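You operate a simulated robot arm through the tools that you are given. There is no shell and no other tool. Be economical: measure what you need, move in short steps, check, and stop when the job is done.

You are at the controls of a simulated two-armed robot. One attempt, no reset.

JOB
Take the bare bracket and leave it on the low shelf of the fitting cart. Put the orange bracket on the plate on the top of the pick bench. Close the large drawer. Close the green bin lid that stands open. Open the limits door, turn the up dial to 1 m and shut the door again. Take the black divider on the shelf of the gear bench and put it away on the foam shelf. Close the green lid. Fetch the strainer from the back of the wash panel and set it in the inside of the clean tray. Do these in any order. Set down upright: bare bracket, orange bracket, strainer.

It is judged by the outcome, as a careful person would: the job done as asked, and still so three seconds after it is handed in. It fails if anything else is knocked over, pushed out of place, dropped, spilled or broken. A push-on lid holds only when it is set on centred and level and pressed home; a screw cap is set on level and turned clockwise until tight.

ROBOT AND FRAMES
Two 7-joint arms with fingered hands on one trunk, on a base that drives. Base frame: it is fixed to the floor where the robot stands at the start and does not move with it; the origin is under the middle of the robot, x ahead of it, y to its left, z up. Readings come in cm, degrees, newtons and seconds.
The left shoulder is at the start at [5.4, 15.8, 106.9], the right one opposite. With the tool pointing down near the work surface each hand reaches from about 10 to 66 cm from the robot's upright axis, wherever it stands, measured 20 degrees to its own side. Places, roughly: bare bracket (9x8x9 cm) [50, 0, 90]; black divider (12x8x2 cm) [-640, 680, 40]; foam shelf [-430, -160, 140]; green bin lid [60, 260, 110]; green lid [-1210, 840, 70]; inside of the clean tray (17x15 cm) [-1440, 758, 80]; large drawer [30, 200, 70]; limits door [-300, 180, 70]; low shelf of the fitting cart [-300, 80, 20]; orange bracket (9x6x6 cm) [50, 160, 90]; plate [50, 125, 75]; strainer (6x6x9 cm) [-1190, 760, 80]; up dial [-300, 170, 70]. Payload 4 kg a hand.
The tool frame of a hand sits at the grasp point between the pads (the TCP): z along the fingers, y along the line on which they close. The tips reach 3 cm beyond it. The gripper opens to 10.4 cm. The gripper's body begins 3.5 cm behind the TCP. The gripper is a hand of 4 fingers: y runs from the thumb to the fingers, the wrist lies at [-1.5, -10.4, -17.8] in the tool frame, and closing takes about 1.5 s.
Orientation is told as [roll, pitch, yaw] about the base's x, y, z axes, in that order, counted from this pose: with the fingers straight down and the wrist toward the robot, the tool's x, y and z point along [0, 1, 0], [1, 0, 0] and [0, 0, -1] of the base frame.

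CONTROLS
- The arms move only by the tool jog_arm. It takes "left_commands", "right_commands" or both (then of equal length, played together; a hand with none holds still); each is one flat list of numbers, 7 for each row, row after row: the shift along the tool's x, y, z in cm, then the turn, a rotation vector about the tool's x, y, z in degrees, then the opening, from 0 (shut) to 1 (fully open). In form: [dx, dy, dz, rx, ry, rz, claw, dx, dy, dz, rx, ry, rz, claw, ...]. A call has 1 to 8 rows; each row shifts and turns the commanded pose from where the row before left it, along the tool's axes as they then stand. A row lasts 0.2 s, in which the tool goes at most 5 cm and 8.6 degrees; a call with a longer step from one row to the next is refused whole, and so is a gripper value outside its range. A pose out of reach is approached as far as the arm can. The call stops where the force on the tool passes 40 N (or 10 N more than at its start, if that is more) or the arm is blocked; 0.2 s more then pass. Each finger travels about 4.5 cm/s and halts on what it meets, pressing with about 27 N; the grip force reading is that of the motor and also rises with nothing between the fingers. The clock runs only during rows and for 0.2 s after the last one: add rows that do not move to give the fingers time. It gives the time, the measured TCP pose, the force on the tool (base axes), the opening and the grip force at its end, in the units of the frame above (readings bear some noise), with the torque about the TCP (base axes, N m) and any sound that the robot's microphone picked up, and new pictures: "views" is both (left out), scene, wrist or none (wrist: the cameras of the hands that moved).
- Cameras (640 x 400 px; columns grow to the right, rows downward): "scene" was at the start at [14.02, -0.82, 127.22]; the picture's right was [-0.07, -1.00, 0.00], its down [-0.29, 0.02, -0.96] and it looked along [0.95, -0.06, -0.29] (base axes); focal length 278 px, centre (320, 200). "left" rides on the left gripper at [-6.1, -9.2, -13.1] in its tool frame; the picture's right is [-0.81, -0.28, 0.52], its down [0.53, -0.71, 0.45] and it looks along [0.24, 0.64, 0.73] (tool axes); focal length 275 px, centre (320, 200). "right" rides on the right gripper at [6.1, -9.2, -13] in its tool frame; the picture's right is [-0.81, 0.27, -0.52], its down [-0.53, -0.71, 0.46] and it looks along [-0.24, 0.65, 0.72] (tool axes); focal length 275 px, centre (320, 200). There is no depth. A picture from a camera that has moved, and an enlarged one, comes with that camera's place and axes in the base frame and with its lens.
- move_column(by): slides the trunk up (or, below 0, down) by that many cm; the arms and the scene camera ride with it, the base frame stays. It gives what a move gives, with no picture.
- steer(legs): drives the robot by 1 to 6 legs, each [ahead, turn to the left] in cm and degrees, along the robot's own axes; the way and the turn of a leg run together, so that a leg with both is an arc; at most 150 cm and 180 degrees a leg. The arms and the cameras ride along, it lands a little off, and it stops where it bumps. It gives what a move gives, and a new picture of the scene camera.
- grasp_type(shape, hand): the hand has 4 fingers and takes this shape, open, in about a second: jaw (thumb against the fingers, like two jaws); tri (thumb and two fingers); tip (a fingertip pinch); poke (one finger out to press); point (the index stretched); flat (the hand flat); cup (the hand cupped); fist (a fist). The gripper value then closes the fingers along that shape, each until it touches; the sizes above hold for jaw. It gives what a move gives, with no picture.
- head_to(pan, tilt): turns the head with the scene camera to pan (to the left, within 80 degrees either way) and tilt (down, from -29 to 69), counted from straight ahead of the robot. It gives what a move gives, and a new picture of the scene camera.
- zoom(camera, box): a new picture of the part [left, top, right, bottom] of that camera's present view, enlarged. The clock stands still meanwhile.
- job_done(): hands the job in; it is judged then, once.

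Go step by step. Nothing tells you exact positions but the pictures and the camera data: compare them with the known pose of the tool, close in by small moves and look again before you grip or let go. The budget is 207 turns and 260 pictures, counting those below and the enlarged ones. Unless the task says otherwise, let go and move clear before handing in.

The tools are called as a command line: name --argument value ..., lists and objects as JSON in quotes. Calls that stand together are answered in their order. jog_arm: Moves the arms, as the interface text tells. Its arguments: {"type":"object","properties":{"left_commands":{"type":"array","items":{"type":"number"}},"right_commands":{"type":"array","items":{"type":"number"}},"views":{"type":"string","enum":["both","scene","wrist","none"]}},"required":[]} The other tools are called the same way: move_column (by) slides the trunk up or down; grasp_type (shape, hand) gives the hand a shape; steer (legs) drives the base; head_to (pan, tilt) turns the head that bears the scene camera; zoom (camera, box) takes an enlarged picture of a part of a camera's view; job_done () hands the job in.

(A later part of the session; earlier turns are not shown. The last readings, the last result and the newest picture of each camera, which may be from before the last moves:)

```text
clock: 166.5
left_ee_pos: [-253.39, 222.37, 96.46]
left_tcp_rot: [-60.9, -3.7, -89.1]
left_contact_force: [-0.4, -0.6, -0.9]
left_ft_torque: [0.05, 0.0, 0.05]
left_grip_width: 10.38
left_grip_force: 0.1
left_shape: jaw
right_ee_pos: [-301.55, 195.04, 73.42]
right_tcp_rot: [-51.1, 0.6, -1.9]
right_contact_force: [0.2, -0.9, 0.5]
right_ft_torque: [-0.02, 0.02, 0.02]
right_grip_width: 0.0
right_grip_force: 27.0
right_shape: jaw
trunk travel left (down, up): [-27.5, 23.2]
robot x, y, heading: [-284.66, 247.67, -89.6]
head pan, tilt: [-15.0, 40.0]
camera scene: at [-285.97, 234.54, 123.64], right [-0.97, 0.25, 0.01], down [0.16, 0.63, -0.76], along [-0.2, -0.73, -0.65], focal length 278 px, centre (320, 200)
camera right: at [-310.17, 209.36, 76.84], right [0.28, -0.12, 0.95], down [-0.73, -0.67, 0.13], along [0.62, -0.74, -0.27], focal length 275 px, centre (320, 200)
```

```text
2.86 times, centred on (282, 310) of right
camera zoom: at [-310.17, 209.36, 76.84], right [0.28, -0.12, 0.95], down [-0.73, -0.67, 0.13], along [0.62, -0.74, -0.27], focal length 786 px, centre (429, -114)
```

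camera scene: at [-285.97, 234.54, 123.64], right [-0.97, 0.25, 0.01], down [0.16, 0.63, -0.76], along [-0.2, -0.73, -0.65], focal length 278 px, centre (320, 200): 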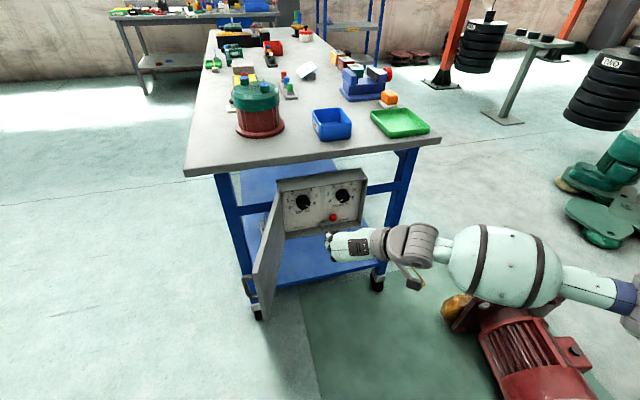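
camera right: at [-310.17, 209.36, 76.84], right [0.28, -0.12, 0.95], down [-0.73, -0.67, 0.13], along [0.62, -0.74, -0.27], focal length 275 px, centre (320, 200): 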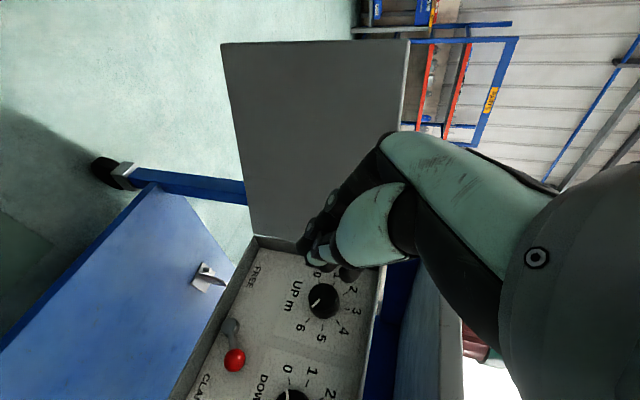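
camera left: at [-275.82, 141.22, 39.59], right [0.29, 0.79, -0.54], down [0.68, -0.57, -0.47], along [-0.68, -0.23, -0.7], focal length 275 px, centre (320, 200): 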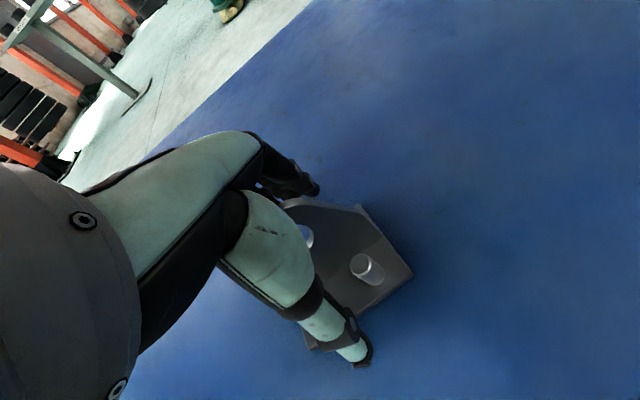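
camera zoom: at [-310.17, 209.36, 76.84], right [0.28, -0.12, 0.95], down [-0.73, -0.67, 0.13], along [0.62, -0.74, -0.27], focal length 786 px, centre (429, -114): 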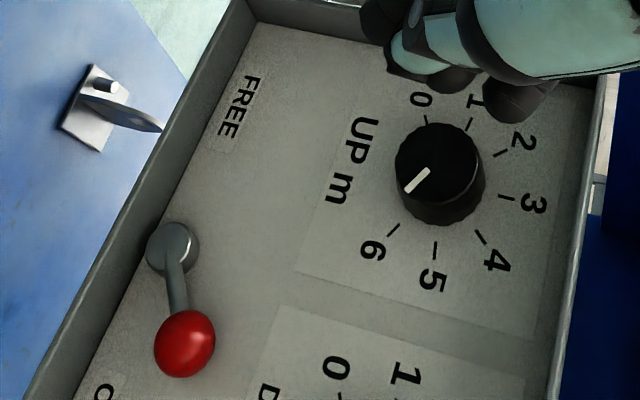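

The lever pivots near [-303.5, 173.5, 59], ball at [-306.8, 175, 62] pointing to CLAMP; UP knob at [-297.4, 174, 69.5], ⌀≈4 cm. I level the fingers toward the panel and move right of the ball.

jog_arm --right_commands '[0, -2, 0, 0, -8.4, 0, 0, 0, -2, 0, 0, -8.4, 0, 0, 0, -2, 0, 0, -8.4, 0, 0, 0, -2, 0, 0, -8.4, 0, 0, 2, -1, 0, 0, 0, 0, 0, 2, 0, 0, 0, 0, 0, 0, 2, 0, 0, 0, 0, 0, 0]'

```text
clock: 168.1
left_ee_pos: [-253.36, 222.23, 96.42]
left_tcp_rot: [-61.0, -3.5, -89.0]
left_contact_force: [0.4, 0.1, 0.3]
left_ft_torque: [0.01, -0.01, 0.05]
left_grip_width: 10.44
left_grip_force: 0.2
left_shape: jaw
right_ee_pos: [-310.43, 195.9, 67.57]
right_tcp_rot: [-84.7, 0.6, -1.8]
right_contact_force: [-0.5, -0.5, -0.6]
right_ft_torque: [-0.02, -0.03, -0.01]
right_grip_width: 0.0
right_grip_force: 26.8
right_shape: jaw
trunk travel left (down, up): [-27.5, 23.2]
robot x, y, heading: [-284.68, 247.34, -89.3]
head pan, tilt: [-15.0, 40.0]
camera scene: at [-285.91, 234.47, 123.64], right [-0.97, 0.25, 0.01], down [0.16, 0.63, -0.76], along [-0.2, -0.73, -0.65], focal length 278 px, centre (320, 200)
camera right: at [-319.19, 209.8, 62.68], right [0.3, 0.43, 0.85], down [-0.72, -0.48, 0.5], along [0.62, -0.76, 0.17], focal length 275 px, centre (320, 200)
```

scene: 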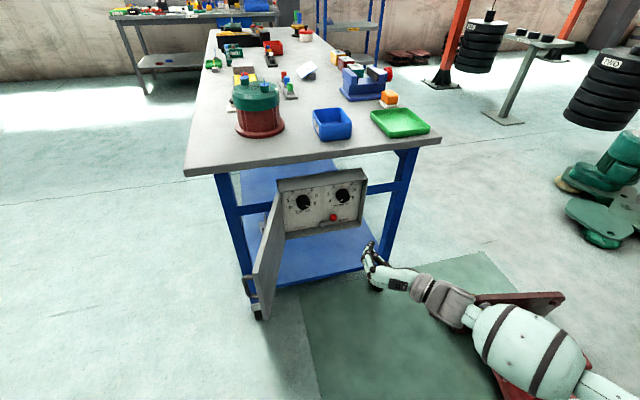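
right: 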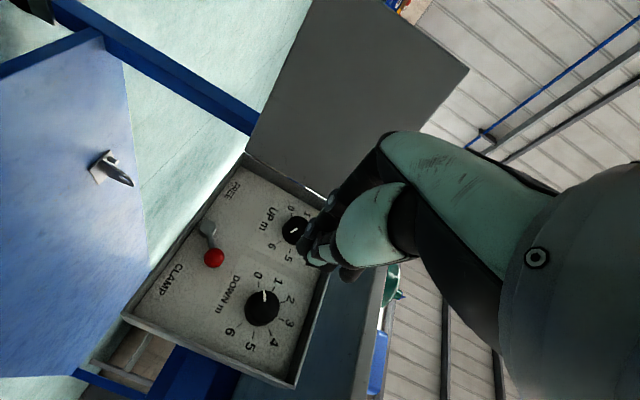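

I approach beside the ball: forward and down to just before the panel.

jog_arm --right_commands '[2.6, 0, 3.3, 0, 0, 0, 0, 2.4, 0, 3.3, 0, 0, 0, 0, 0, 0, 4, 0, 0, 0, 0, 0, 0, 2.5, 0, 0, 0, 0, 0, 0, 0, 0, 0, 0, 0]'

```text
clock: 169.3
left_ee_pos: [-253.38, 222.25, 96.44]
left_tcp_rot: [-61.0, -3.6, -89.0]
left_contact_force: [-0.7, 0.3, 0.0]
left_ft_torque: [0.03, -0.01, -0.04]
left_grip_width: 10.38
left_grip_force: 0.0
left_shape: jaw
right_ee_pos: [-311.01, 183.29, 61.15]
right_tcp_rot: [-84.7, 0.6, -2.0]
right_contact_force: [0.1, 0.1, 0.4]
right_ft_torque: [-0.01, 0.02, 0.01]
right_grip_width: 0.0
right_grip_force: 26.6
right_shape: jaw
trunk travel left (down, up): [-27.5, 23.2]
robot x, y, heading: [-284.89, 247.38, -89.3]
head pan, tilt: [-15.0, 40.0]
camera scene: at [-285.92, 234.51, 123.64], right [-0.97, 0.25, 0.01], down [0.16, 0.63, -0.76], along [-0.2, -0.73, -0.65], focal length 278 px, centre (320, 200)
camera right: at [-319.76, 197.13, 56.32], right [0.3, 0.43, 0.85], down [-0.72, -0.48, 0.5], along [0.62, -0.76, 0.17], focal length 275 px, centre (320, 200)
```

scene: 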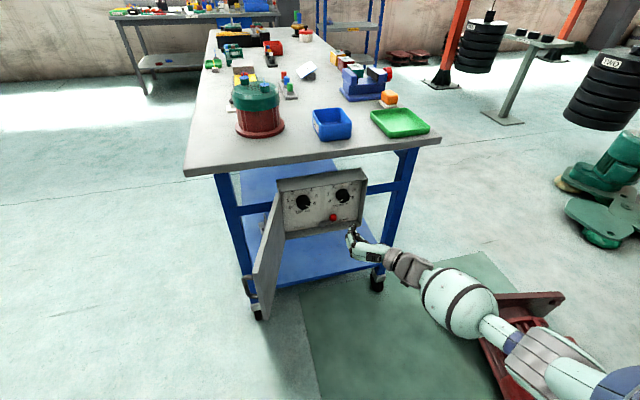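
right: 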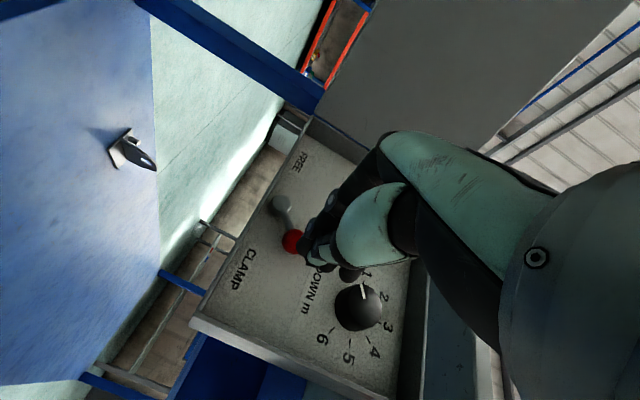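

Ball at about [-307.5, 175, 61]; the finger bundle is right of it. I go in 5.5 cm, then push left.

jog_arm --right_commands '[-1.2, 0, 1.5, 0, 0, 0, 0, 0, 0, 2, 0, 0, 0, 0, 0, 0, 2, 0, 0, 0, 0, 0, 1.5, 0, 0, 0, 0, 0, 0, 0, 0, 0, 0, 0, 0]'

```text
clock: 170.5
left_ee_pos: [-253.39, 222.29, 96.4]
left_tcp_rot: [-61.0, -3.7, -89.0]
left_contact_force: [0.5, -0.1, 0.1]
left_ft_torque: [0.02, 0.01, 0.01]
left_grip_width: 10.38
left_grip_force: 0.1
left_shape: jaw
right_ee_pos: [-309.47, 177.19, 62.0]
right_tcp_rot: [-84.7, 0.6, -1.9]
right_contact_force: [0.3, -0.3, 0.7]
right_ft_torque: [0.02, 0.0, -0.04]
right_grip_width: 0.03
right_grip_force: 27.5
right_shape: jaw
trunk travel left (down, up): [-27.5, 23.2]
robot x, y, heading: [-284.83, 247.62, -89.6]
head pan, tilt: [-15.0, 40.0]
camera scene: at [-285.92, 234.43, 123.63], right [-0.97, 0.25, 0.01], down [0.16, 0.63, -0.76], along [-0.2, -0.73, -0.65], focal length 278 px, centre (320, 200)
camera right: at [-318.16, 191.15, 57.18], right [0.3, 0.43, 0.85], down [-0.72, -0.48, 0.5], along [0.62, -0.76, 0.17], focal length 275 px, centre (320, 200)
```

scene: 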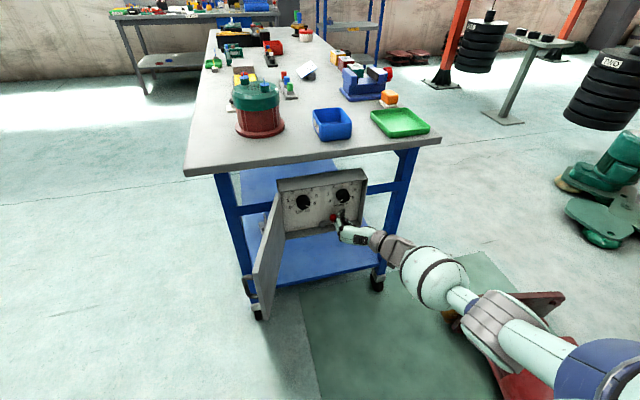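
right: 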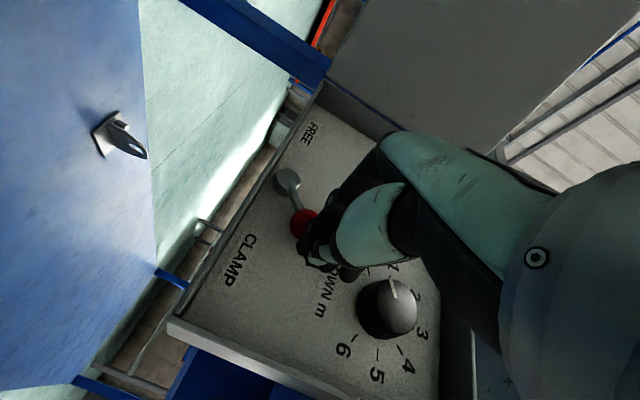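

Fingers sit right beside the ball. I push it left toward FREE.

jog_arm --right_commands '[0, 1.2, 0, 0, 0, 0, 0, 0, 1.2, 0, 0, 0, 0, 0, 0, 1.2, 0, 0, 0, 0, 0, 0, 1.2, 0, 0, 0, 0, 0, 0, 1.2, 0, 0, 0, 0, 0, 0, 1.2, 0, 0, 0, 0, 0]'

zoom --camera "right" --box '[200, 60, 456, 220]'

```text
clock: 171.9
left_ee_pos: [-253.34, 222.27, 96.5]
left_tcp_rot: [-60.9, -3.6, -88.9]
left_contact_force: [0.3, 0.0, -0.3]
left_ft_torque: [0.02, -0.01, 0.01]
left_grip_width: 10.41
left_grip_force: 0.2
left_shape: jaw
right_ee_pos: [-302.44, 177.36, 61.74]
right_tcp_rot: [-84.7, 0.5, -1.9]
right_contact_force: [0.8, -0.1, 0.1]
right_ft_torque: [0.0, -0.01, -0.02]
right_grip_width: 0.0
right_grip_force: 27.2
right_shape: jaw
trunk travel left (down, up): [-27.5, 23.2]
robot x, y, heading: [-284.44, 247.16, -89.7]
head pan, tilt: [-15.0, 40.0]
camera scene: at [-285.89, 234.43, 123.63], right [-0.97, 0.25, 0.01], down [0.15, 0.63, -0.76], along [-0.2, -0.73, -0.65], focal length 278 px, centre (320, 200)
camera right: at [-311.11, 191.19, 56.93], right [0.3, 0.43, 0.85], down [-0.72, -0.48, 0.5], along [0.62, -0.76, 0.17], focal length 275 px, centre (320, 200)
```

scene: 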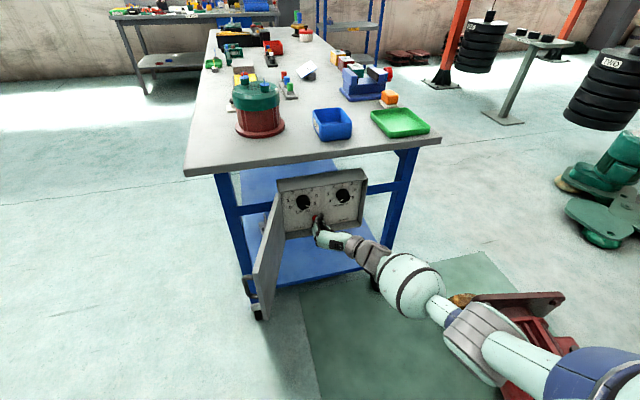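
right: 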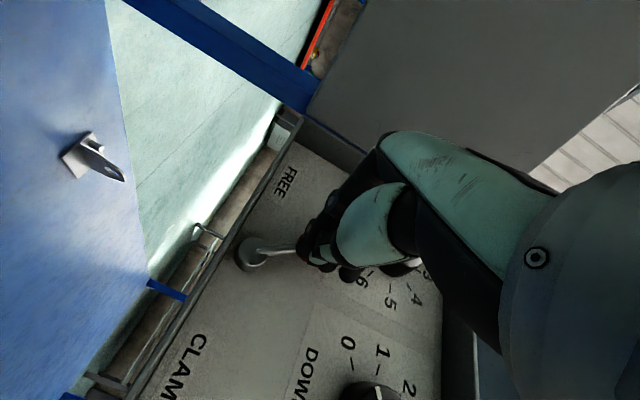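

```text
2.50 times, centred on (328, 140) of right
camera zoom: at [-311.11, 191.19, 56.93], right [0.3, 0.43, 0.85], down [-0.72, -0.48, 0.5], along [0.62, -0.76, 0.17], focal length 688 px, centre (300, 350)
```

zoom: 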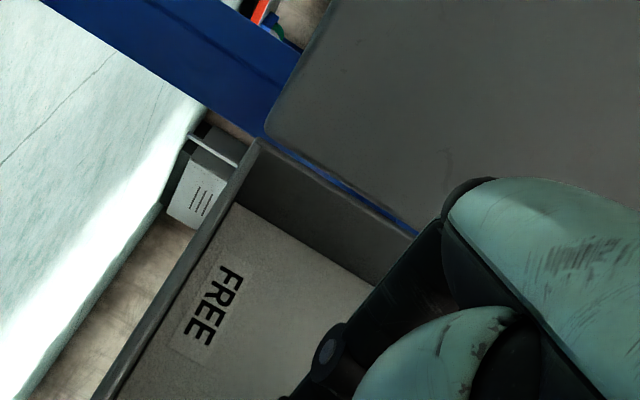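

The lever is now about upright, moving freely. I push on left (a bit downward).

jog_arm --right_commands '[0, 1.2, 0, 0, 0, 0, 0, 0.2, 1.2, 0, 0, 0, 0, 0, 0.3, 1.2, 0, 0, 0, 0, 0, 0.4, 1, 0, 0, 0, 0, 0, 0.4, 0.8, 0, 0, 0, 0, 0, 0, 0, 0, 0, 0, 0, 0]' --views "wrist"

```text
clock: 172.7
left_ee_pos: [-253.59, 223.25, 96.93]
left_tcp_rot: [-60.2, -4.7, -89.7]
left_contact_force: [0.0, -0.2, 0.0]
left_ft_torque: [0.01, 0.0, 0.0]
left_grip_width: 10.4
left_grip_force: 0.1
left_shape: jaw
right_ee_pos: [-300.31, 177.75, 61.84]
right_tcp_rot: [-85.4, 0.5, -2.5]
right_contact_force: [-1.1, 8.9, 3.6]
right_ft_torque: [-0.01, 0.05, -0.04]
right_grip_width: 0.01
right_grip_force: 27.0
right_shape: jaw
trunk travel left (down, up): [-27.5, 23.2]
robot x, y, heading: [-284.42, 247.67, -89.3]
head pan, tilt: [-15.0, 40.0]
stopped in row 3 (right hand): the force on the tool passed its limit at 45 N (the readings are from after the stop); the commanded pose is now the measured one
camera right: at [-308.99, 191.6, 56.87], right [0.3, 0.44, 0.85], down [-0.73, -0.47, 0.5], along [0.61, -0.77, 0.18], focal length 275 px, centre (320, 200)
```

right: 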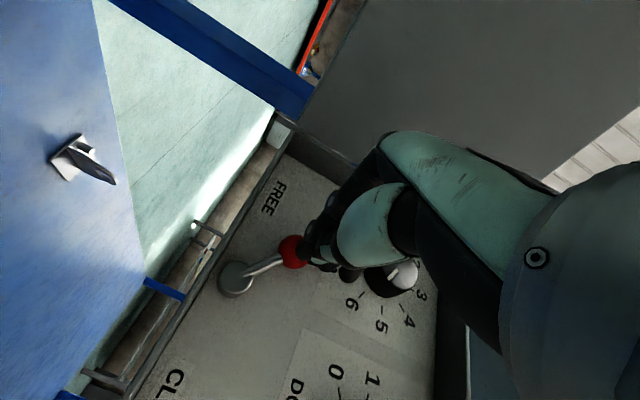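

Stopped by force: either lever end stop or the knob. I back out and look.

jog_arm --right_commands '[0, -0.5, -3, 0, 0, 0, 0, 0, 0, -4, 0, 0, 0, 0, 0, -3, -4, 0, 0, 0, 0, 0, -3, 0, 0, 0, 0, 0]' --views "wrist"

zoom --camera "scene" --box '[264, 168, 376, 238]'

```text
clock: 173.7
left_ee_pos: [-253.57, 223.02, 96.74]
left_tcp_rot: [-60.2, -4.6, -89.9]
left_contact_force: [-0.7, 0.9, 0.7]
left_ft_torque: [0.01, 0.0, 0.02]
left_grip_width: 10.4
left_grip_force: 0.2
left_shape: jaw
right_ee_pos: [-306.34, 188.94, 62.58]
right_tcp_rot: [-85.3, 0.5, -2.6]
right_contact_force: [1.0, -0.2, 0.2]
right_ft_torque: [-0.02, -0.02, 0.01]
right_grip_width: 0.0
right_grip_force: 27.3
right_shape: jaw
trunk travel left (down, up): [-27.5, 23.2]
robot x, y, heading: [-284.89, 247.48, -89.2]
head pan, tilt: [-15.0, 40.0]
camera right: at [-314.95, 202.89, 57.71], right [0.3, 0.44, 0.85], down [-0.73, -0.47, 0.5], along [0.61, -0.77, 0.18], focal length 275 px, centre (320, 200)
```

right: 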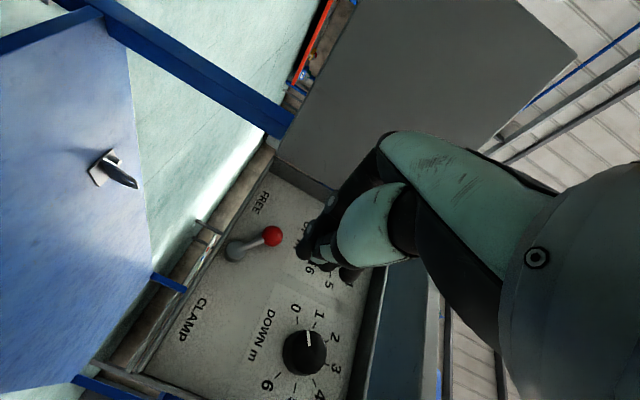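

```text
5.71 times, centred on (320, 203) of scene
camera zoom: at [-285.89, 234.42, 123.63], right [-0.97, 0.25, 0.01], down [0.16, 0.63, -0.76], along [-0.2, -0.73, -0.65], focal length 1590 px, centre (320, 183)
```

zoom: 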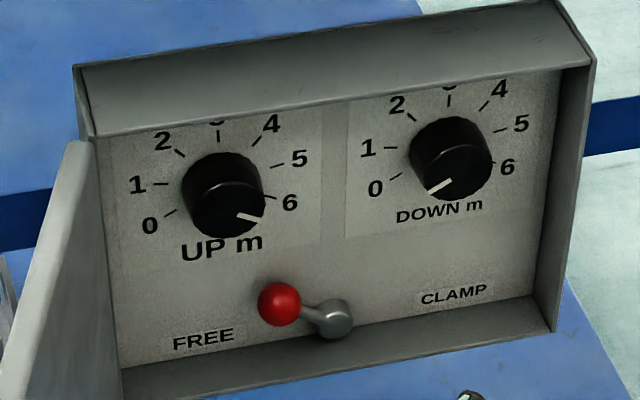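

The lever is at FREE; the UP knob is clear. I move in front of it with the hand open and pre-rotated clockwise.

jog_arm --right_commands '[-2.4, 3, 0, 0, 0, 0, 0.3, -2.4, 3, 0, 0, 0, 8.4, 0.5, -2.4, 3, 0, 0, 0, 8.4, 0.55, 0, 0, 0, 0, 0, 8.4, 0.55, 0, 0, 0, 0, 0, 8.4, 0.55, 0, 0, 3, 0, 0, 0, 0.55, 0, 0, 0, 0, 0, 0, 0.55]'

```text
clock: 175.3
left_ee_pos: [-253.67, 223.35, 97.05]
left_tcp_rot: [-60.1, -4.7, -89.8]
left_contact_force: [-0.1, 0.7, -0.8]
left_ft_torque: [-0.02, 0.01, 0.0]
left_grip_width: 10.39
left_grip_force: 0.0
left_shape: jaw
right_ee_pos: [-298.0, 184.95, 70.28]
right_tcp_rot: [-84.5, -33.1, -5.6]
right_contact_force: [-0.4, 0.4, -0.5]
right_ft_torque: [-0.02, -0.02, -0.01]
right_grip_width: 5.66
right_grip_force: 0.0
right_shape: jaw
trunk travel left (down, up): [-27.5, 23.2]
robot x, y, heading: [-284.68, 247.31, -89.8]
head pan, tilt: [-15.0, 40.0]
camera scene: at [-285.91, 234.57, 123.65], right [-0.97, 0.25, 0.01], down [0.16, 0.63, -0.76], along [-0.2, -0.73, -0.65], focal length 278 px, centre (320, 200)
camera right: at [-301.59, 198.87, 61.16], right [-0.19, 0.46, 0.87], down [-0.91, -0.42, 0.02], along [0.37, -0.79, 0.5], focal length 275 px, centre (320, 200)
```

scene: 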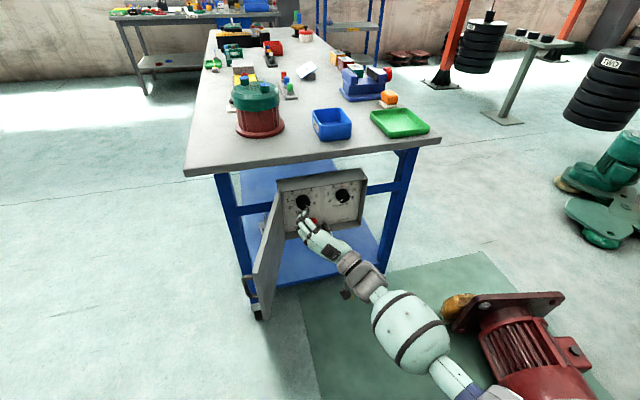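
right: 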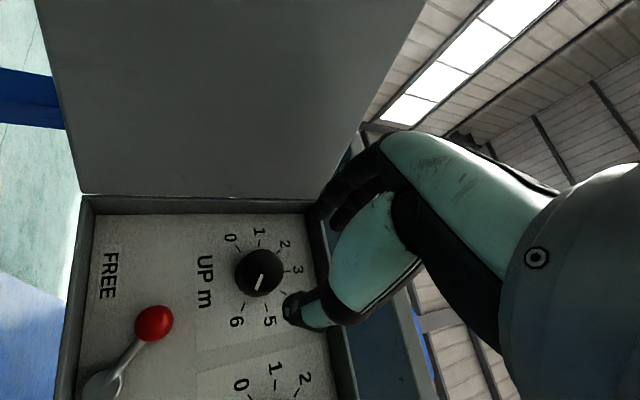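

Knob centre ≈ [-297.3, 174, 68.8]. I advance over it with a small correction, then close.

jog_arm --right_commands '[0.4, 0.2, 3.3, 0, 0, 0, 0.6, 0.4, 0.2, 3.3, 0, 0, 0, 0.6, 0.4, 0.2, 2.5, 0, 0, 0, 0.6, 0, 0, 0, 0, 0, 0, 0.6]'

```text
clock: 176.3
left_ee_pos: [-253.58, 223.16, 96.85]
left_tcp_rot: [-60.1, -4.7, -89.8]
left_contact_force: [-0.3, 0.0, 0.6]
left_ft_torque: [0.0, 0.0, -0.01]
left_grip_width: 10.4
left_grip_force: 0.1
left_shape: jaw
right_ee_pos: [-297.23, 175.83, 68.65]
right_tcp_rot: [-84.4, -33.0, -5.8]
right_contact_force: [0.1, -0.1, 0.1]
right_ft_torque: [0.01, 0.01, 0.02]
right_grip_width: 6.22
right_grip_force: 0.1
right_shape: jaw
trunk travel left (down, up): [-27.5, 23.2]
robot x, y, heading: [-284.71, 247.76, -89.6]
head pan, tilt: [-15.0, 40.0]
camera scene: at [-285.94, 234.51, 123.64], right [-0.97, 0.25, 0.01], down [0.16, 0.63, -0.76], along [-0.2, -0.73, -0.65], focal length 278 px, centre (320, 200)
camera right: at [-300.98, 189.77, 59.51], right [-0.19, 0.46, 0.87], down [-0.91, -0.42, 0.02], along [0.37, -0.79, 0.5], focal length 275 px, centre (320, 200)
```

scene: 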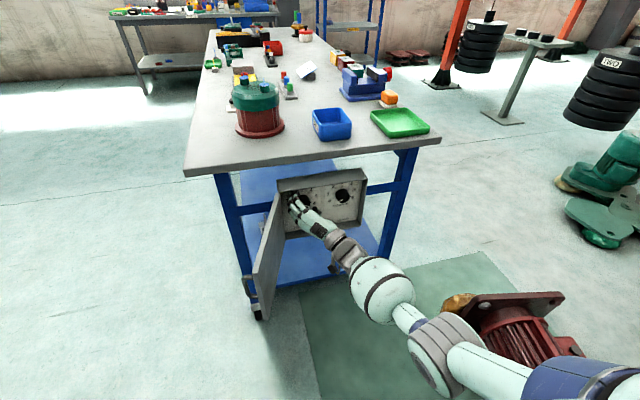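
right: 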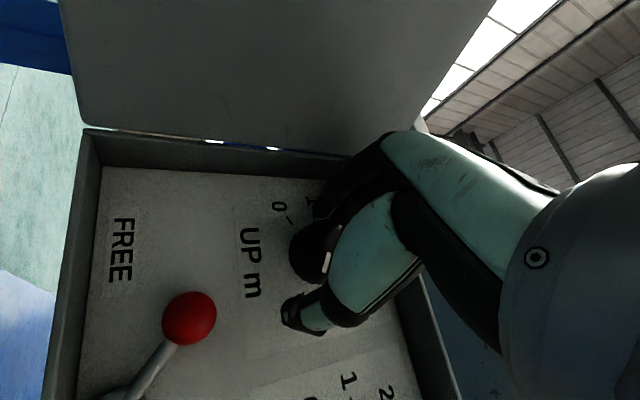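

The knob sits between thumb and fingers. I nudge and close.

jog_arm --right_commands '[0.4, -0.2, 0.4, 0, 0, 0, 0.6, 0, 0, 0, 0, 0, 0, 0.3, 0, 0, 0, 0, 0, 0, 0, 0, 0, 0, 0, 0, 0, 0, 0, 0, 0, 0, 0, 0, 0, 0, 0, 0, 0, 0, 0, 0]' --views "wrist"

```text
clock: 177.7
left_ee_pos: [-253.55, 223.23, 96.91]
left_tcp_rot: [-60.2, -4.7, -89.7]
left_contact_force: [-0.4, 0.4, -1.0]
left_ft_torque: [0.02, -0.04, -0.01]
left_grip_width: 10.37
left_grip_force: 0.0
left_shape: jaw
right_ee_pos: [-297.19, 175.5, 67.99]
right_tcp_rot: [-84.4, -33.0, -5.6]
right_contact_force: [1.5, 13.2, -0.1]
right_ft_torque: [-0.37, 0.08, 0.36]
right_grip_width: 3.28
right_grip_force: 26.9
right_shape: jaw
trunk travel left (down, up): [-27.5, 23.2]
robot x, y, heading: [-284.41, 247.63, -89.4]
head pan, tilt: [-15.0, 40.0]
camera right: at [-300.88, 189.46, 59.02], right [-0.19, 0.46, 0.87], down [-0.91, -0.42, 0.02], along [0.37, -0.79, 0.5], focal length 275 px, centre (320, 200)
```

right: 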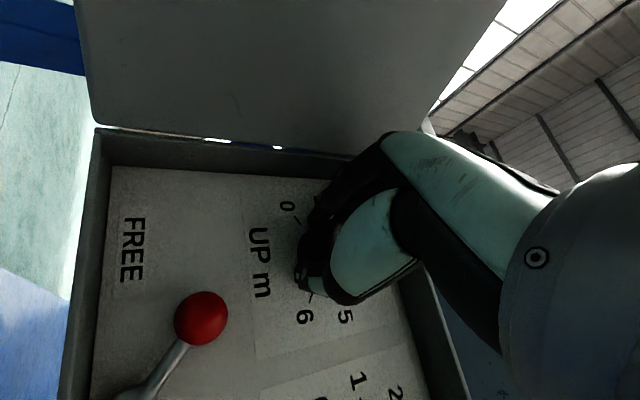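

Gripped (3.3 cm). I turn counterclockwise by 67°.

jog_arm --right_commands '[0, 0, 0, 0, 0, -8.4, 0, 0, 0, 0, 0, 0, -8.4, 0, 0, 0, 0, 0, 0, -8.4, 0, 0, 0, 0, 0, 0, -8.4, 0, 0, 0, 0, 0, 0, -8.4, 0, 0, 0, 0, 0, 0, -8.4, 0, 0, 0, 0, 0, 0, -8.4, 0, 0, 0, 0, 0, 0, -8.4, 0]' --views "both"

```text
clock: 179.5
left_ee_pos: [-253.59, 223.26, 96.99]
left_tcp_rot: [-60.2, -4.6, -89.7]
left_contact_force: [-0.3, 0.2, -0.4]
left_ft_torque: [0.02, 0.02, -0.02]
left_grip_width: 10.4
left_grip_force: 0.1
left_shape: jaw
right_ee_pos: [-296.94, 175.76, 68.08]
right_tcp_rot: [-84.2, 33.9, 0.9]
right_contact_force: [-1.2, 4.3, -9.6]
right_ft_torque: [0.16, -0.05, 0.01]
right_grip_width: 2.31
right_grip_force: 27.4
right_shape: jaw
trunk travel left (down, up): [-27.5, 23.2]
robot x, y, heading: [-284.91, 247.36, -89.4]
head pan, tilt: [-15.0, 40.0]
camera scene: at [-285.85, 234.46, 123.64], right [-0.97, 0.25, 0.01], down [0.15, 0.63, -0.76], along [-0.2, -0.73, -0.65], focal length 278 px, centre (320, 200)
camera right: at [-307.31, 189.17, 69.3], right [0.7, 0.44, 0.56], down [-0.31, -0.51, 0.8], along [0.64, -0.74, -0.22], focal length 275 px, centre (320, 200)
```

scene: 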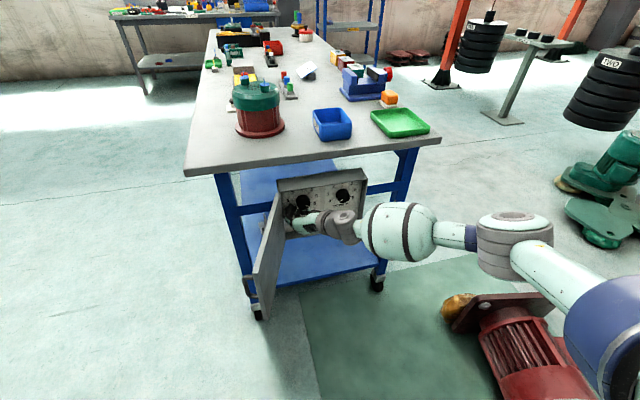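
right: 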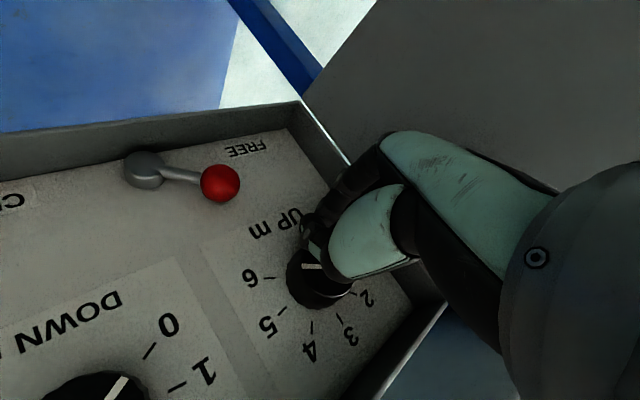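

The grip slipped off-centre. I open, back off and look at the pointer.

jog_arm --right_commands '[0, 0, 0, 0, 0, 0, 0.4, 0, 0, 0, 0, 0, 0, 0.6, 0, 0, 0, 0, 0, 0, 0.6, 0, 0, -4, 0, 0, 0, 0.6, 0, 0, -4, 0, 0, 0, 0.6]' --views "wrist"

zoom --camera "right" --box '[170, 180, 362, 300]'

```text
clock: 180.7
left_ee_pos: [-253.63, 223.25, 96.95]
left_tcp_rot: [-60.1, -4.6, -89.7]
left_contact_force: [-0.6, -0.4, -0.1]
left_ft_torque: [-0.01, -0.02, 0.0]
left_grip_width: 10.39
left_grip_force: 0.1
left_shape: jaw
right_ee_pos: [-296.82, 183.13, 68.93]
right_tcp_rot: [-84.5, 34.1, 0.4]
right_contact_force: [0.3, 0.0, 0.1]
right_ft_torque: [0.0, 0.01, 0.0]
right_grip_width: 6.19
right_grip_force: 0.0
right_shape: jaw
trunk travel left (down, up): [-27.5, 23.2]
robot x, y, heading: [-284.81, 247.7, -89.7]
head pan, tilt: [-15.0, 40.0]
camera right: at [-307.21, 196.66, 70.1], right [0.7, 0.44, 0.56], down [-0.32, -0.51, 0.8], along [0.64, -0.74, -0.22], focal length 275 px, centre (320, 200)
```

right: 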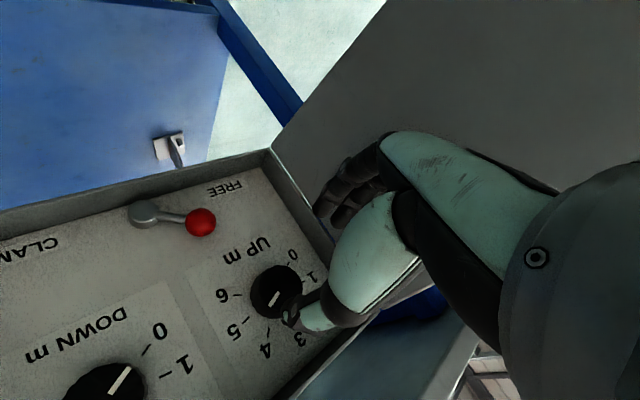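

```text
3.33 times, centred on (266, 240) of right
camera zoom: at [-307.21, 196.66, 70.1], right [0.7, 0.44, 0.56], down [-0.32, -0.51, 0.8], along [0.64, -0.74, -0.22], focal length 918 px, centre (500, 67)
```

zoom: 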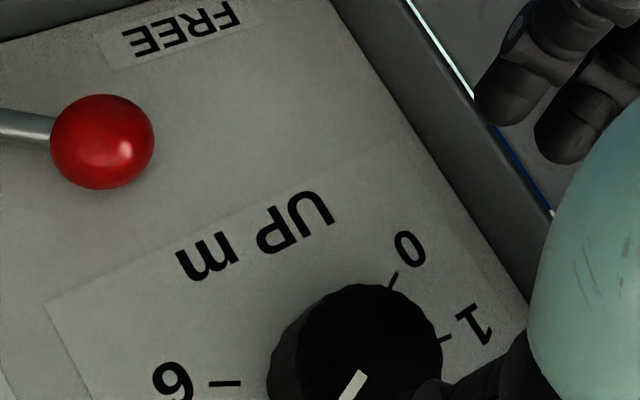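

zoom --camera "right" --box '[200, 240, 340, 328]'

zoom --camera "scene" --box '[264, 168, 376, 238]'

```text
4.55 times, centred on (270, 284) of right
camera zoom: at [-307.21, 196.66, 70.1], right [0.7, 0.44, 0.56], down [-0.32, -0.51, 0.8], along [0.64, -0.74, -0.22], focal length 1251 px, centre (547, -182)
```

zoom: 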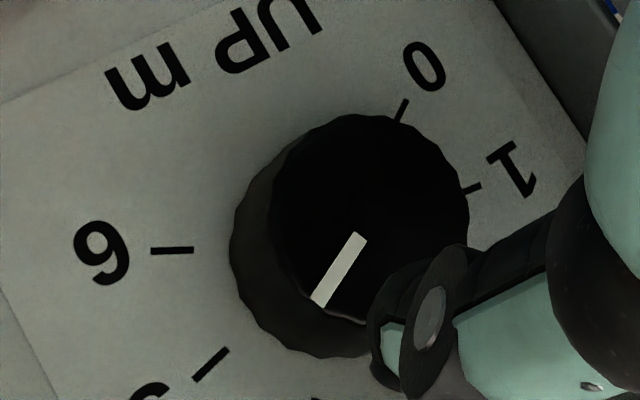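

```text
5.71 times, centred on (320, 203) of scene
camera zoom: at [-285.92, 234.55, 123.65], right [-0.97, 0.25, 0.01], down [0.16, 0.63, -0.76], along [-0.2, -0.73, -0.65], focal length 1590 px, centre (320, 183)
```

zoom: 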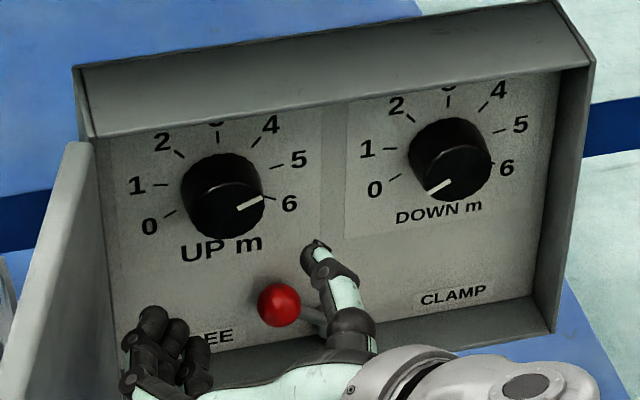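

The knob turned ~40° (now near 5), so it's free; my centring was low. I rotate back and regrip with the centre at z≈69.1.

jog_arm --right_commands '[0, 0, 0, 0, 0, 8.4, 0.6, 0, 0, 0, 0, 0, 8.4, 0.6, 0, 0, 0, 0, 0, 8.4, 0.6, 0, 0, 0, 0, 0, 8.4, 0.6, 0, 0, 0, 0, 0, 8.4, 0.6, 0, 0, 0, 0, 0, 8.4, 0.6, 0, 0, 0, 0, 0, 8.4, 0.6, 0, 0, 0, 0, 0, 8.4, 0.6]' --views "none"

jog_arm --right_commands '[0, 0, 0, 0, 0, 8.4, 0.6, 0, 0, 0, 0, 0, 8.4, 0.6, 0, 0, 0, 0, 0, 0, 0.6]' --views "wrist"

```text
clock: 182.5
left_ee_pos: [-253.55, 223.2, 96.89]
left_tcp_rot: [-60.2, -4.6, -89.8]
left_contact_force: [-0.2, -0.5, 0.2]
left_ft_torque: [0.0, 0.0, -0.02]
left_grip_width: 10.36
left_grip_force: 0.2
left_shape: jaw
right_ee_pos: [-296.7, 183.41, 68.73]
right_tcp_rot: [-84.4, -33.1, -5.7]
right_contact_force: [-0.1, 0.2, 0.0]
right_ft_torque: [0.0, 0.0, 0.01]
right_grip_width: 6.2
right_grip_force: 0.2
right_shape: jaw
trunk travel left (down, up): [-27.5, 23.2]
robot x, y, heading: [-284.72, 247.41, -89.4]
head pan, tilt: [-15.0, 40.0]
```

```text
clock: 183.3
left_ee_pos: [-253.67, 223.2, 96.98]
left_tcp_rot: [-60.2, -4.7, -89.8]
left_contact_force: [-0.4, 0.3, 0.6]
left_ft_torque: [0.03, 0.0, 0.02]
left_grip_width: 10.4
left_grip_force: 0.1
left_shape: jaw
right_ee_pos: [-296.69, 183.58, 68.94]
right_tcp_rot: [-82.7, -49.8, -8.2]
right_contact_force: [-0.2, 0.0, 1.1]
right_ft_torque: [-0.01, -0.01, -0.01]
right_grip_width: 6.21
right_grip_force: 0.0
right_shape: jaw
trunk travel left (down, up): [-27.5, 23.2]
robot x, y, heading: [-284.58, 247.54, -89.6]
head pan, tilt: [-15.0, 40.0]
camera right: at [-297.27, 197.45, 58.95], right [-0.42, 0.48, 0.77], down [-0.89, -0.4, -0.24], along [0.19, -0.79, 0.59], focal length 275 px, centre (320, 200)
```

right: 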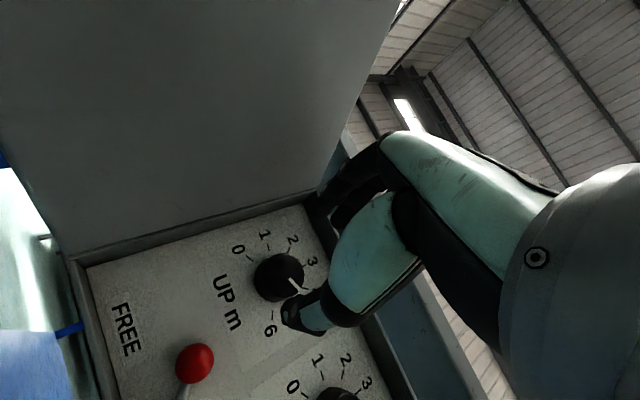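

Pointer now reads ~4.3. Knob centre ≈ [-297.3, 174, 68.8]; I advance, close and turn again.

jog_arm --right_commands '[-0.3, 0.2, 3, 0, 0, 0, 0.6, -0.3, 0.2, 3, 0, 0, 0, 0.6, 0, 0, 2.5, 0, 0, 0, 0.6, 0, 0, 0, 0, 0, 0, 0.3, 0, 0, 0, 0, 0, 0, 0, 0, 0, 0, 0, 0, 0, 0, 0, 0, 0, 0, 0, 0, 0, 0, 0, 0, 0, 0, 0, 0]' --views "wrist"

jog_arm --right_commands '[0, 0, 0, 0, 0, -8.4, 0, 0, 0, 0, 0, 0, -8.4, 0, 0, 0, 0, 0, 0, -8.4, 0, 0, 0, 0, 0, 0, -8.4, 0, 0, 0, 0, 0, 0, -8.4, 0, 0, 0, 0, 0, 0, -8.4, 0, 0, 0, 0, 0, 0, -8.4, 0, 0, 0, 0, 0, 0, -8.4, 0]' --views "wrist"

```text
clock: 184.1
left_ee_pos: [-253.4, 224.39, 97.16]
left_tcp_rot: [-58.7, -6.1, -91.1]
left_contact_force: [-1.2, 0.3, 0.2]
left_ft_torque: [0.0, -0.01, 0.02]
left_grip_width: 10.41
left_grip_force: 0.0
left_shape: jaw
right_ee_pos: [-297.5, 176.01, 69.49]
right_tcp_rot: [-85.7, -50.3, -5.2]
right_contact_force: [0.3, 0.0, -1.3]
right_ft_torque: [-0.04, 0.01, 0.0]
right_grip_width: 6.21
right_grip_force: 0.0
right_shape: jaw
trunk travel left (down, up): [-27.5, 23.2]
robot x, y, heading: [-284.63, 247.58, -89.5]
head pan, tilt: [-15.0, 40.0]
stopped in row 3 (right hand): the force on the tool passed its limit at 73 N (the readings are from after the stop); the commanded pose is now the measured one
camera right: at [-298.09, 189.62, 59.07], right [-0.43, 0.5, 0.75], down [-0.88, -0.42, -0.23], along [0.2, -0.76, 0.62], focal length 275 px, centre (320, 200)
```

right: 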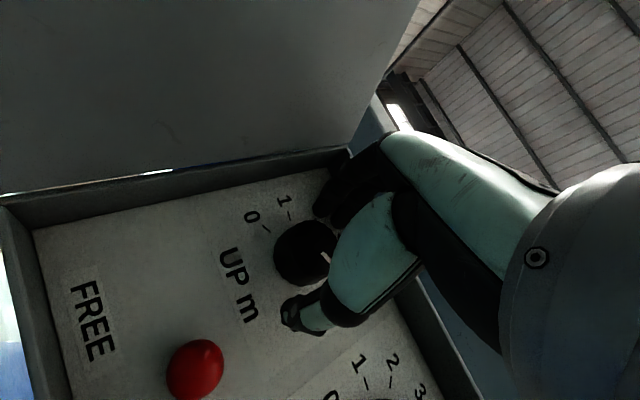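

```text
clock: 185.9
left_ee_pos: [-253.48, 224.0, 97.12]
left_tcp_rot: [-58.8, -5.8, -91.2]
left_contact_force: [1.1, 0.5, 0.3]
left_ft_torque: [-0.02, -0.03, 0.04]
left_grip_width: 10.41
left_grip_force: 0.0
left_shape: jaw
right_ee_pos: [-297.35, 176.05, 69.72]
right_tcp_rot: [-87.1, 17.0, -1.1]
right_contact_force: [5.6, -6.5, 2.8]
right_ft_torque: [-0.12, -0.1, 0.1]
right_grip_width: 3.14
right_grip_force: 27.1
right_shape: jaw
trunk travel left (down, up): [-27.5, 23.2]
robot x, y, heading: [-284.64, 247.44, -89.5]
head pan, tilt: [-15.0, 40.0]
camera right: at [-307.38, 189.63, 67.15], right [0.51, 0.47, 0.72], down [-0.54, -0.47, 0.69], along [0.66, -0.75, 0.01], focal length 275 px, centre (320, 200)
```

right: 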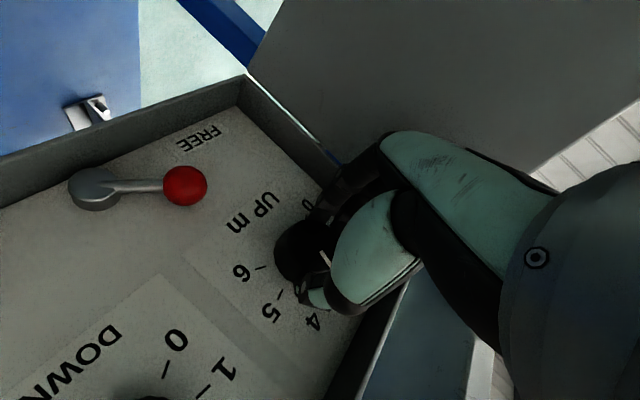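

The grip is on now. I turn another 42°, then open and back off to read.

jog_arm --right_commands '[0, 0, 0, 0, 0, -8.4, 0, 0, 0, 0, 0, 0, -8.4, 0, 0, 0, 0, 0, 0, -8.4, 0, 0, 0, 0, 0, 0, -8.4, 0, 0, 0, 0, 0, 0, -8.4, 0]' --views "wrist"

zoom --camera "scene" --box '[264, 168, 376, 238]'

```text
clock: 187.1
left_ee_pos: [-253.35, 224.13, 97.15]
left_tcp_rot: [-58.9, -5.9, -91.2]
left_contact_force: [0.4, 0.2, -0.2]
left_ft_torque: [0.02, -0.03, 0.02]
left_grip_width: 10.4
left_grip_force: 0.0
left_shape: jaw
right_ee_pos: [-297.15, 175.93, 69.88]
right_tcp_rot: [-84.6, 58.9, 2.7]
right_contact_force: [11.0, -0.2, 1.6]
right_ft_torque: [-0.2, -0.1, 0.18]
right_grip_width: 3.23
right_grip_force: 26.8
right_shape: jaw
trunk travel left (down, up): [-27.5, 23.2]
robot x, y, heading: [-284.7, 247.51, -89.7]
head pan, tilt: [-15.0, 40.0]
camera right: at [-306.74, 189.17, 75.06], right [0.85, 0.48, 0.21], down [0.07, -0.5, 0.86], along [0.52, -0.72, -0.46], focal length 275 px, centre (320, 200)
```

right: 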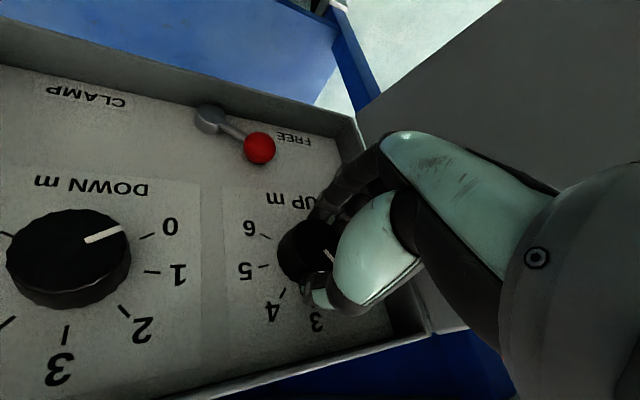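

```text
5.71 times, centred on (320, 203) of scene
camera zoom: at [-285.77, 234.47, 123.64], right [-0.97, 0.25, 0.01], down [0.15, 0.63, -0.76], along [-0.2, -0.73, -0.65], focal length 1590 px, centre (320, 183)
```

zoom: 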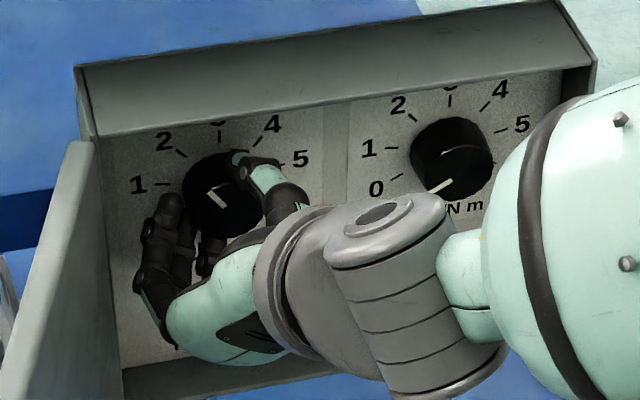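

The pointer is now near 2.2. I continue turning about 45° more.

jog_arm --right_commands '[0, 0, 0, 0, 0, -8.4, 0, 0, 0, 0, 0, 0, -8.4, 0, 0, 0, 0, 0, 0, -8.4, 0, 0, 0, 0, 0, 0, -8.4, 0, 0, 0, 0, 0, 0, -8.4, 0, 0, 0, 0, 0, 0, 0, 0]' --views "none"

zoom --camera "scene" --box '[264, 168, 376, 238]'

```text
clock: 188.5
left_ee_pos: [-253.31, 224.13, 97.2]
left_tcp_rot: [-58.8, -5.9, -91.3]
left_contact_force: [0.2, 0.0, 0.7]
left_ft_torque: [-0.01, -0.01, -0.01]
left_grip_width: 10.37
left_grip_force: 0.2
left_shape: jaw
right_ee_pos: [-297.24, 175.94, 69.78]
right_tcp_rot: [74.7, 78.8, 163.1]
right_contact_force: [15.4, -0.3, -3.2]
right_ft_torque: [-0.12, -0.11, 0.39]
right_grip_width: 3.13
right_grip_force: 27.7
right_shape: jaw
trunk travel left (down, up): [-27.5, 23.2]
robot x, y, heading: [-284.59, 247.39, -89.4]
head pan, tilt: [-15.0, 40.0]
```

```text
5.71 times, centred on (320, 203) of scene
camera zoom: at [-285.77, 234.42, 123.63], right [-0.97, 0.25, 0.01], down [0.15, 0.63, -0.76], along [-0.2, -0.73, -0.65], focal length 1590 px, centre (320, 183)
```

zoom: 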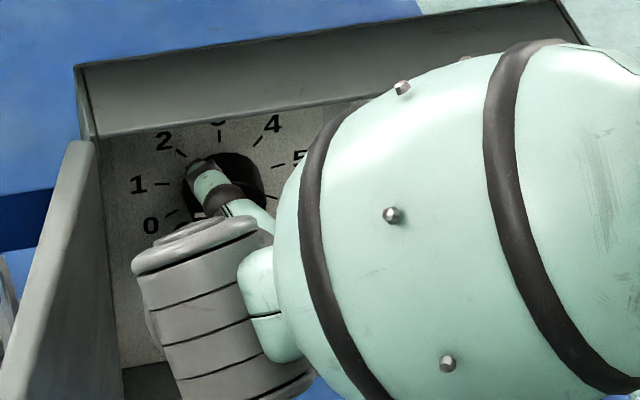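

zoom --camera "right" --box '[180, 140, 400, 278]'

```text
2.90 times, centred on (290, 209) of right
camera zoom: at [-301.09, 188.63, 80.52], right [0.76, 0.51, -0.4], down [0.64, -0.51, 0.58], along [0.1, -0.69, -0.72], focal length 798 px, centre (407, 174)
```

zoom: 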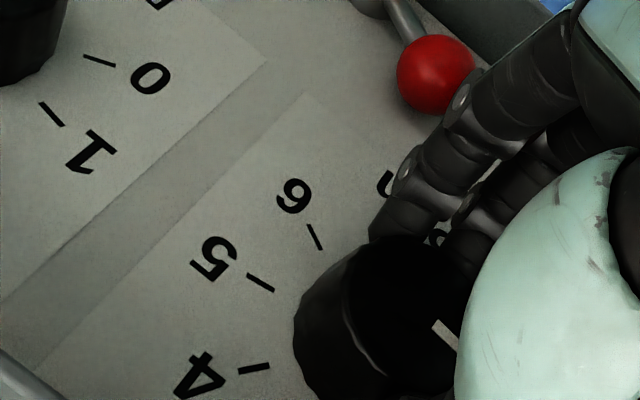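

The pointer reads about 1. I release, back off and verify.

jog_arm --right_commands '[0, 0, 0, 0, 0, 0, 0.3, 0, 0, 0, 0, 0, 0, 0.6, 0, 0, 0, 0, 0, 0, 0.6, 0, 0, -4, 0, 0, 0, 0.6, 0, 0, -4, 0, 0, 0, 0.6, 0, 0, 0, 0, 0, 8.4, 0.6, 0, 0, 0, 0, 0, 8.4, 0.6, 0, 0, 0, 0, 0, 8.4, 0.6]' --views "wrist"

zoom --camera "scene" --box '[264, 168, 376, 238]'

```text
clock: 190.3
left_ee_pos: [-253.51, 224.17, 97.34]
left_tcp_rot: [-58.8, -5.9, -91.3]
left_contact_force: [-0.2, 0.4, -0.3]
left_ft_torque: [0.01, -0.01, 0.01]
left_grip_width: 10.4
left_grip_force: 0.0
left_shape: jaw
right_ee_pos: [-297.17, 183.91, 70.16]
right_tcp_rot: [-78.7, 75.1, 8.9]
right_contact_force: [-0.2, -0.6, 1.2]
right_ft_torque: [-0.02, 0.03, 0.01]
right_grip_width: 6.2
right_grip_force: 0.0
right_shape: jaw
trunk travel left (down, up): [-27.5, 23.2]
robot x, y, heading: [-284.5, 247.42, -89.5]
head pan, tilt: [-15.0, 40.0]
camera right: at [-304.93, 196.88, 78.09], right [0.87, 0.49, -0.04], down [0.32, -0.51, 0.8], along [0.37, -0.71, -0.6], focal length 275 px, centre (320, 200)
```

right: 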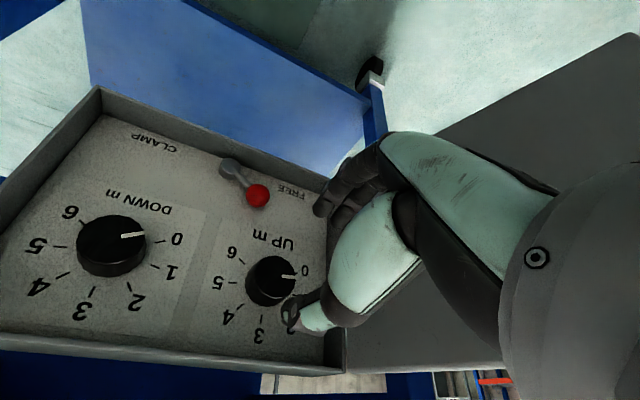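

```text
5.71 times, centred on (320, 203) of scene
camera zoom: at [-285.96, 234.46, 123.64], right [-0.97, 0.25, 0.01], down [0.16, 0.63, -0.76], along [-0.2, -0.73, -0.65], focal length 1590 px, centre (320, 183)
```

zoom: 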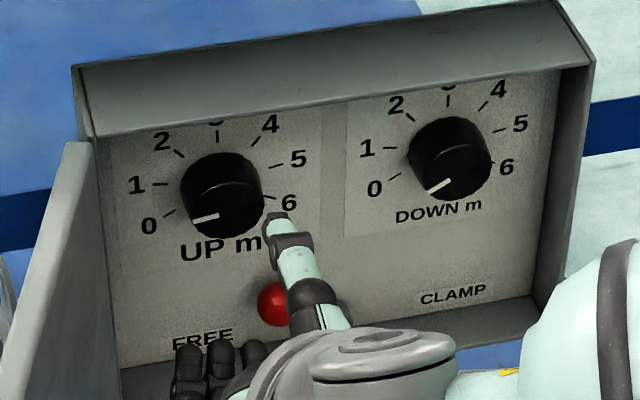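

It looks past 1, toward 0. I zoom in to measure.

zoom --camera "right" --box '[200, 220, 344, 310]'

zoom --camera "right" --box '[40, 190, 184, 280]'

```text
4.44 times, centred on (272, 265) of right
camera zoom: at [-304.93, 196.88, 78.09], right [0.87, 0.49, -0.04], down [0.32, -0.51, 0.8], along [0.37, -0.71, -0.6], focal length 1224 px, centre (533, -89)
```

zoom: 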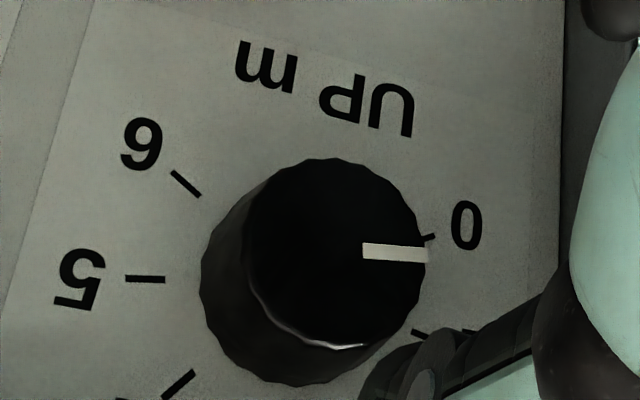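

```text
4.44 times, centred on (112, 235) of right
camera zoom: at [-304.93, 196.88, 78.09], right [0.87, 0.49, -0.04], down [0.32, -0.51, 0.8], along [0.37, -0.71, -0.6], focal length 1224 px, centre (1244, 44)
```

zoom: 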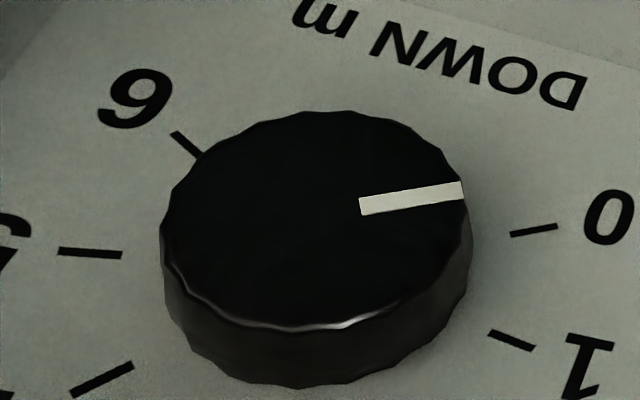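

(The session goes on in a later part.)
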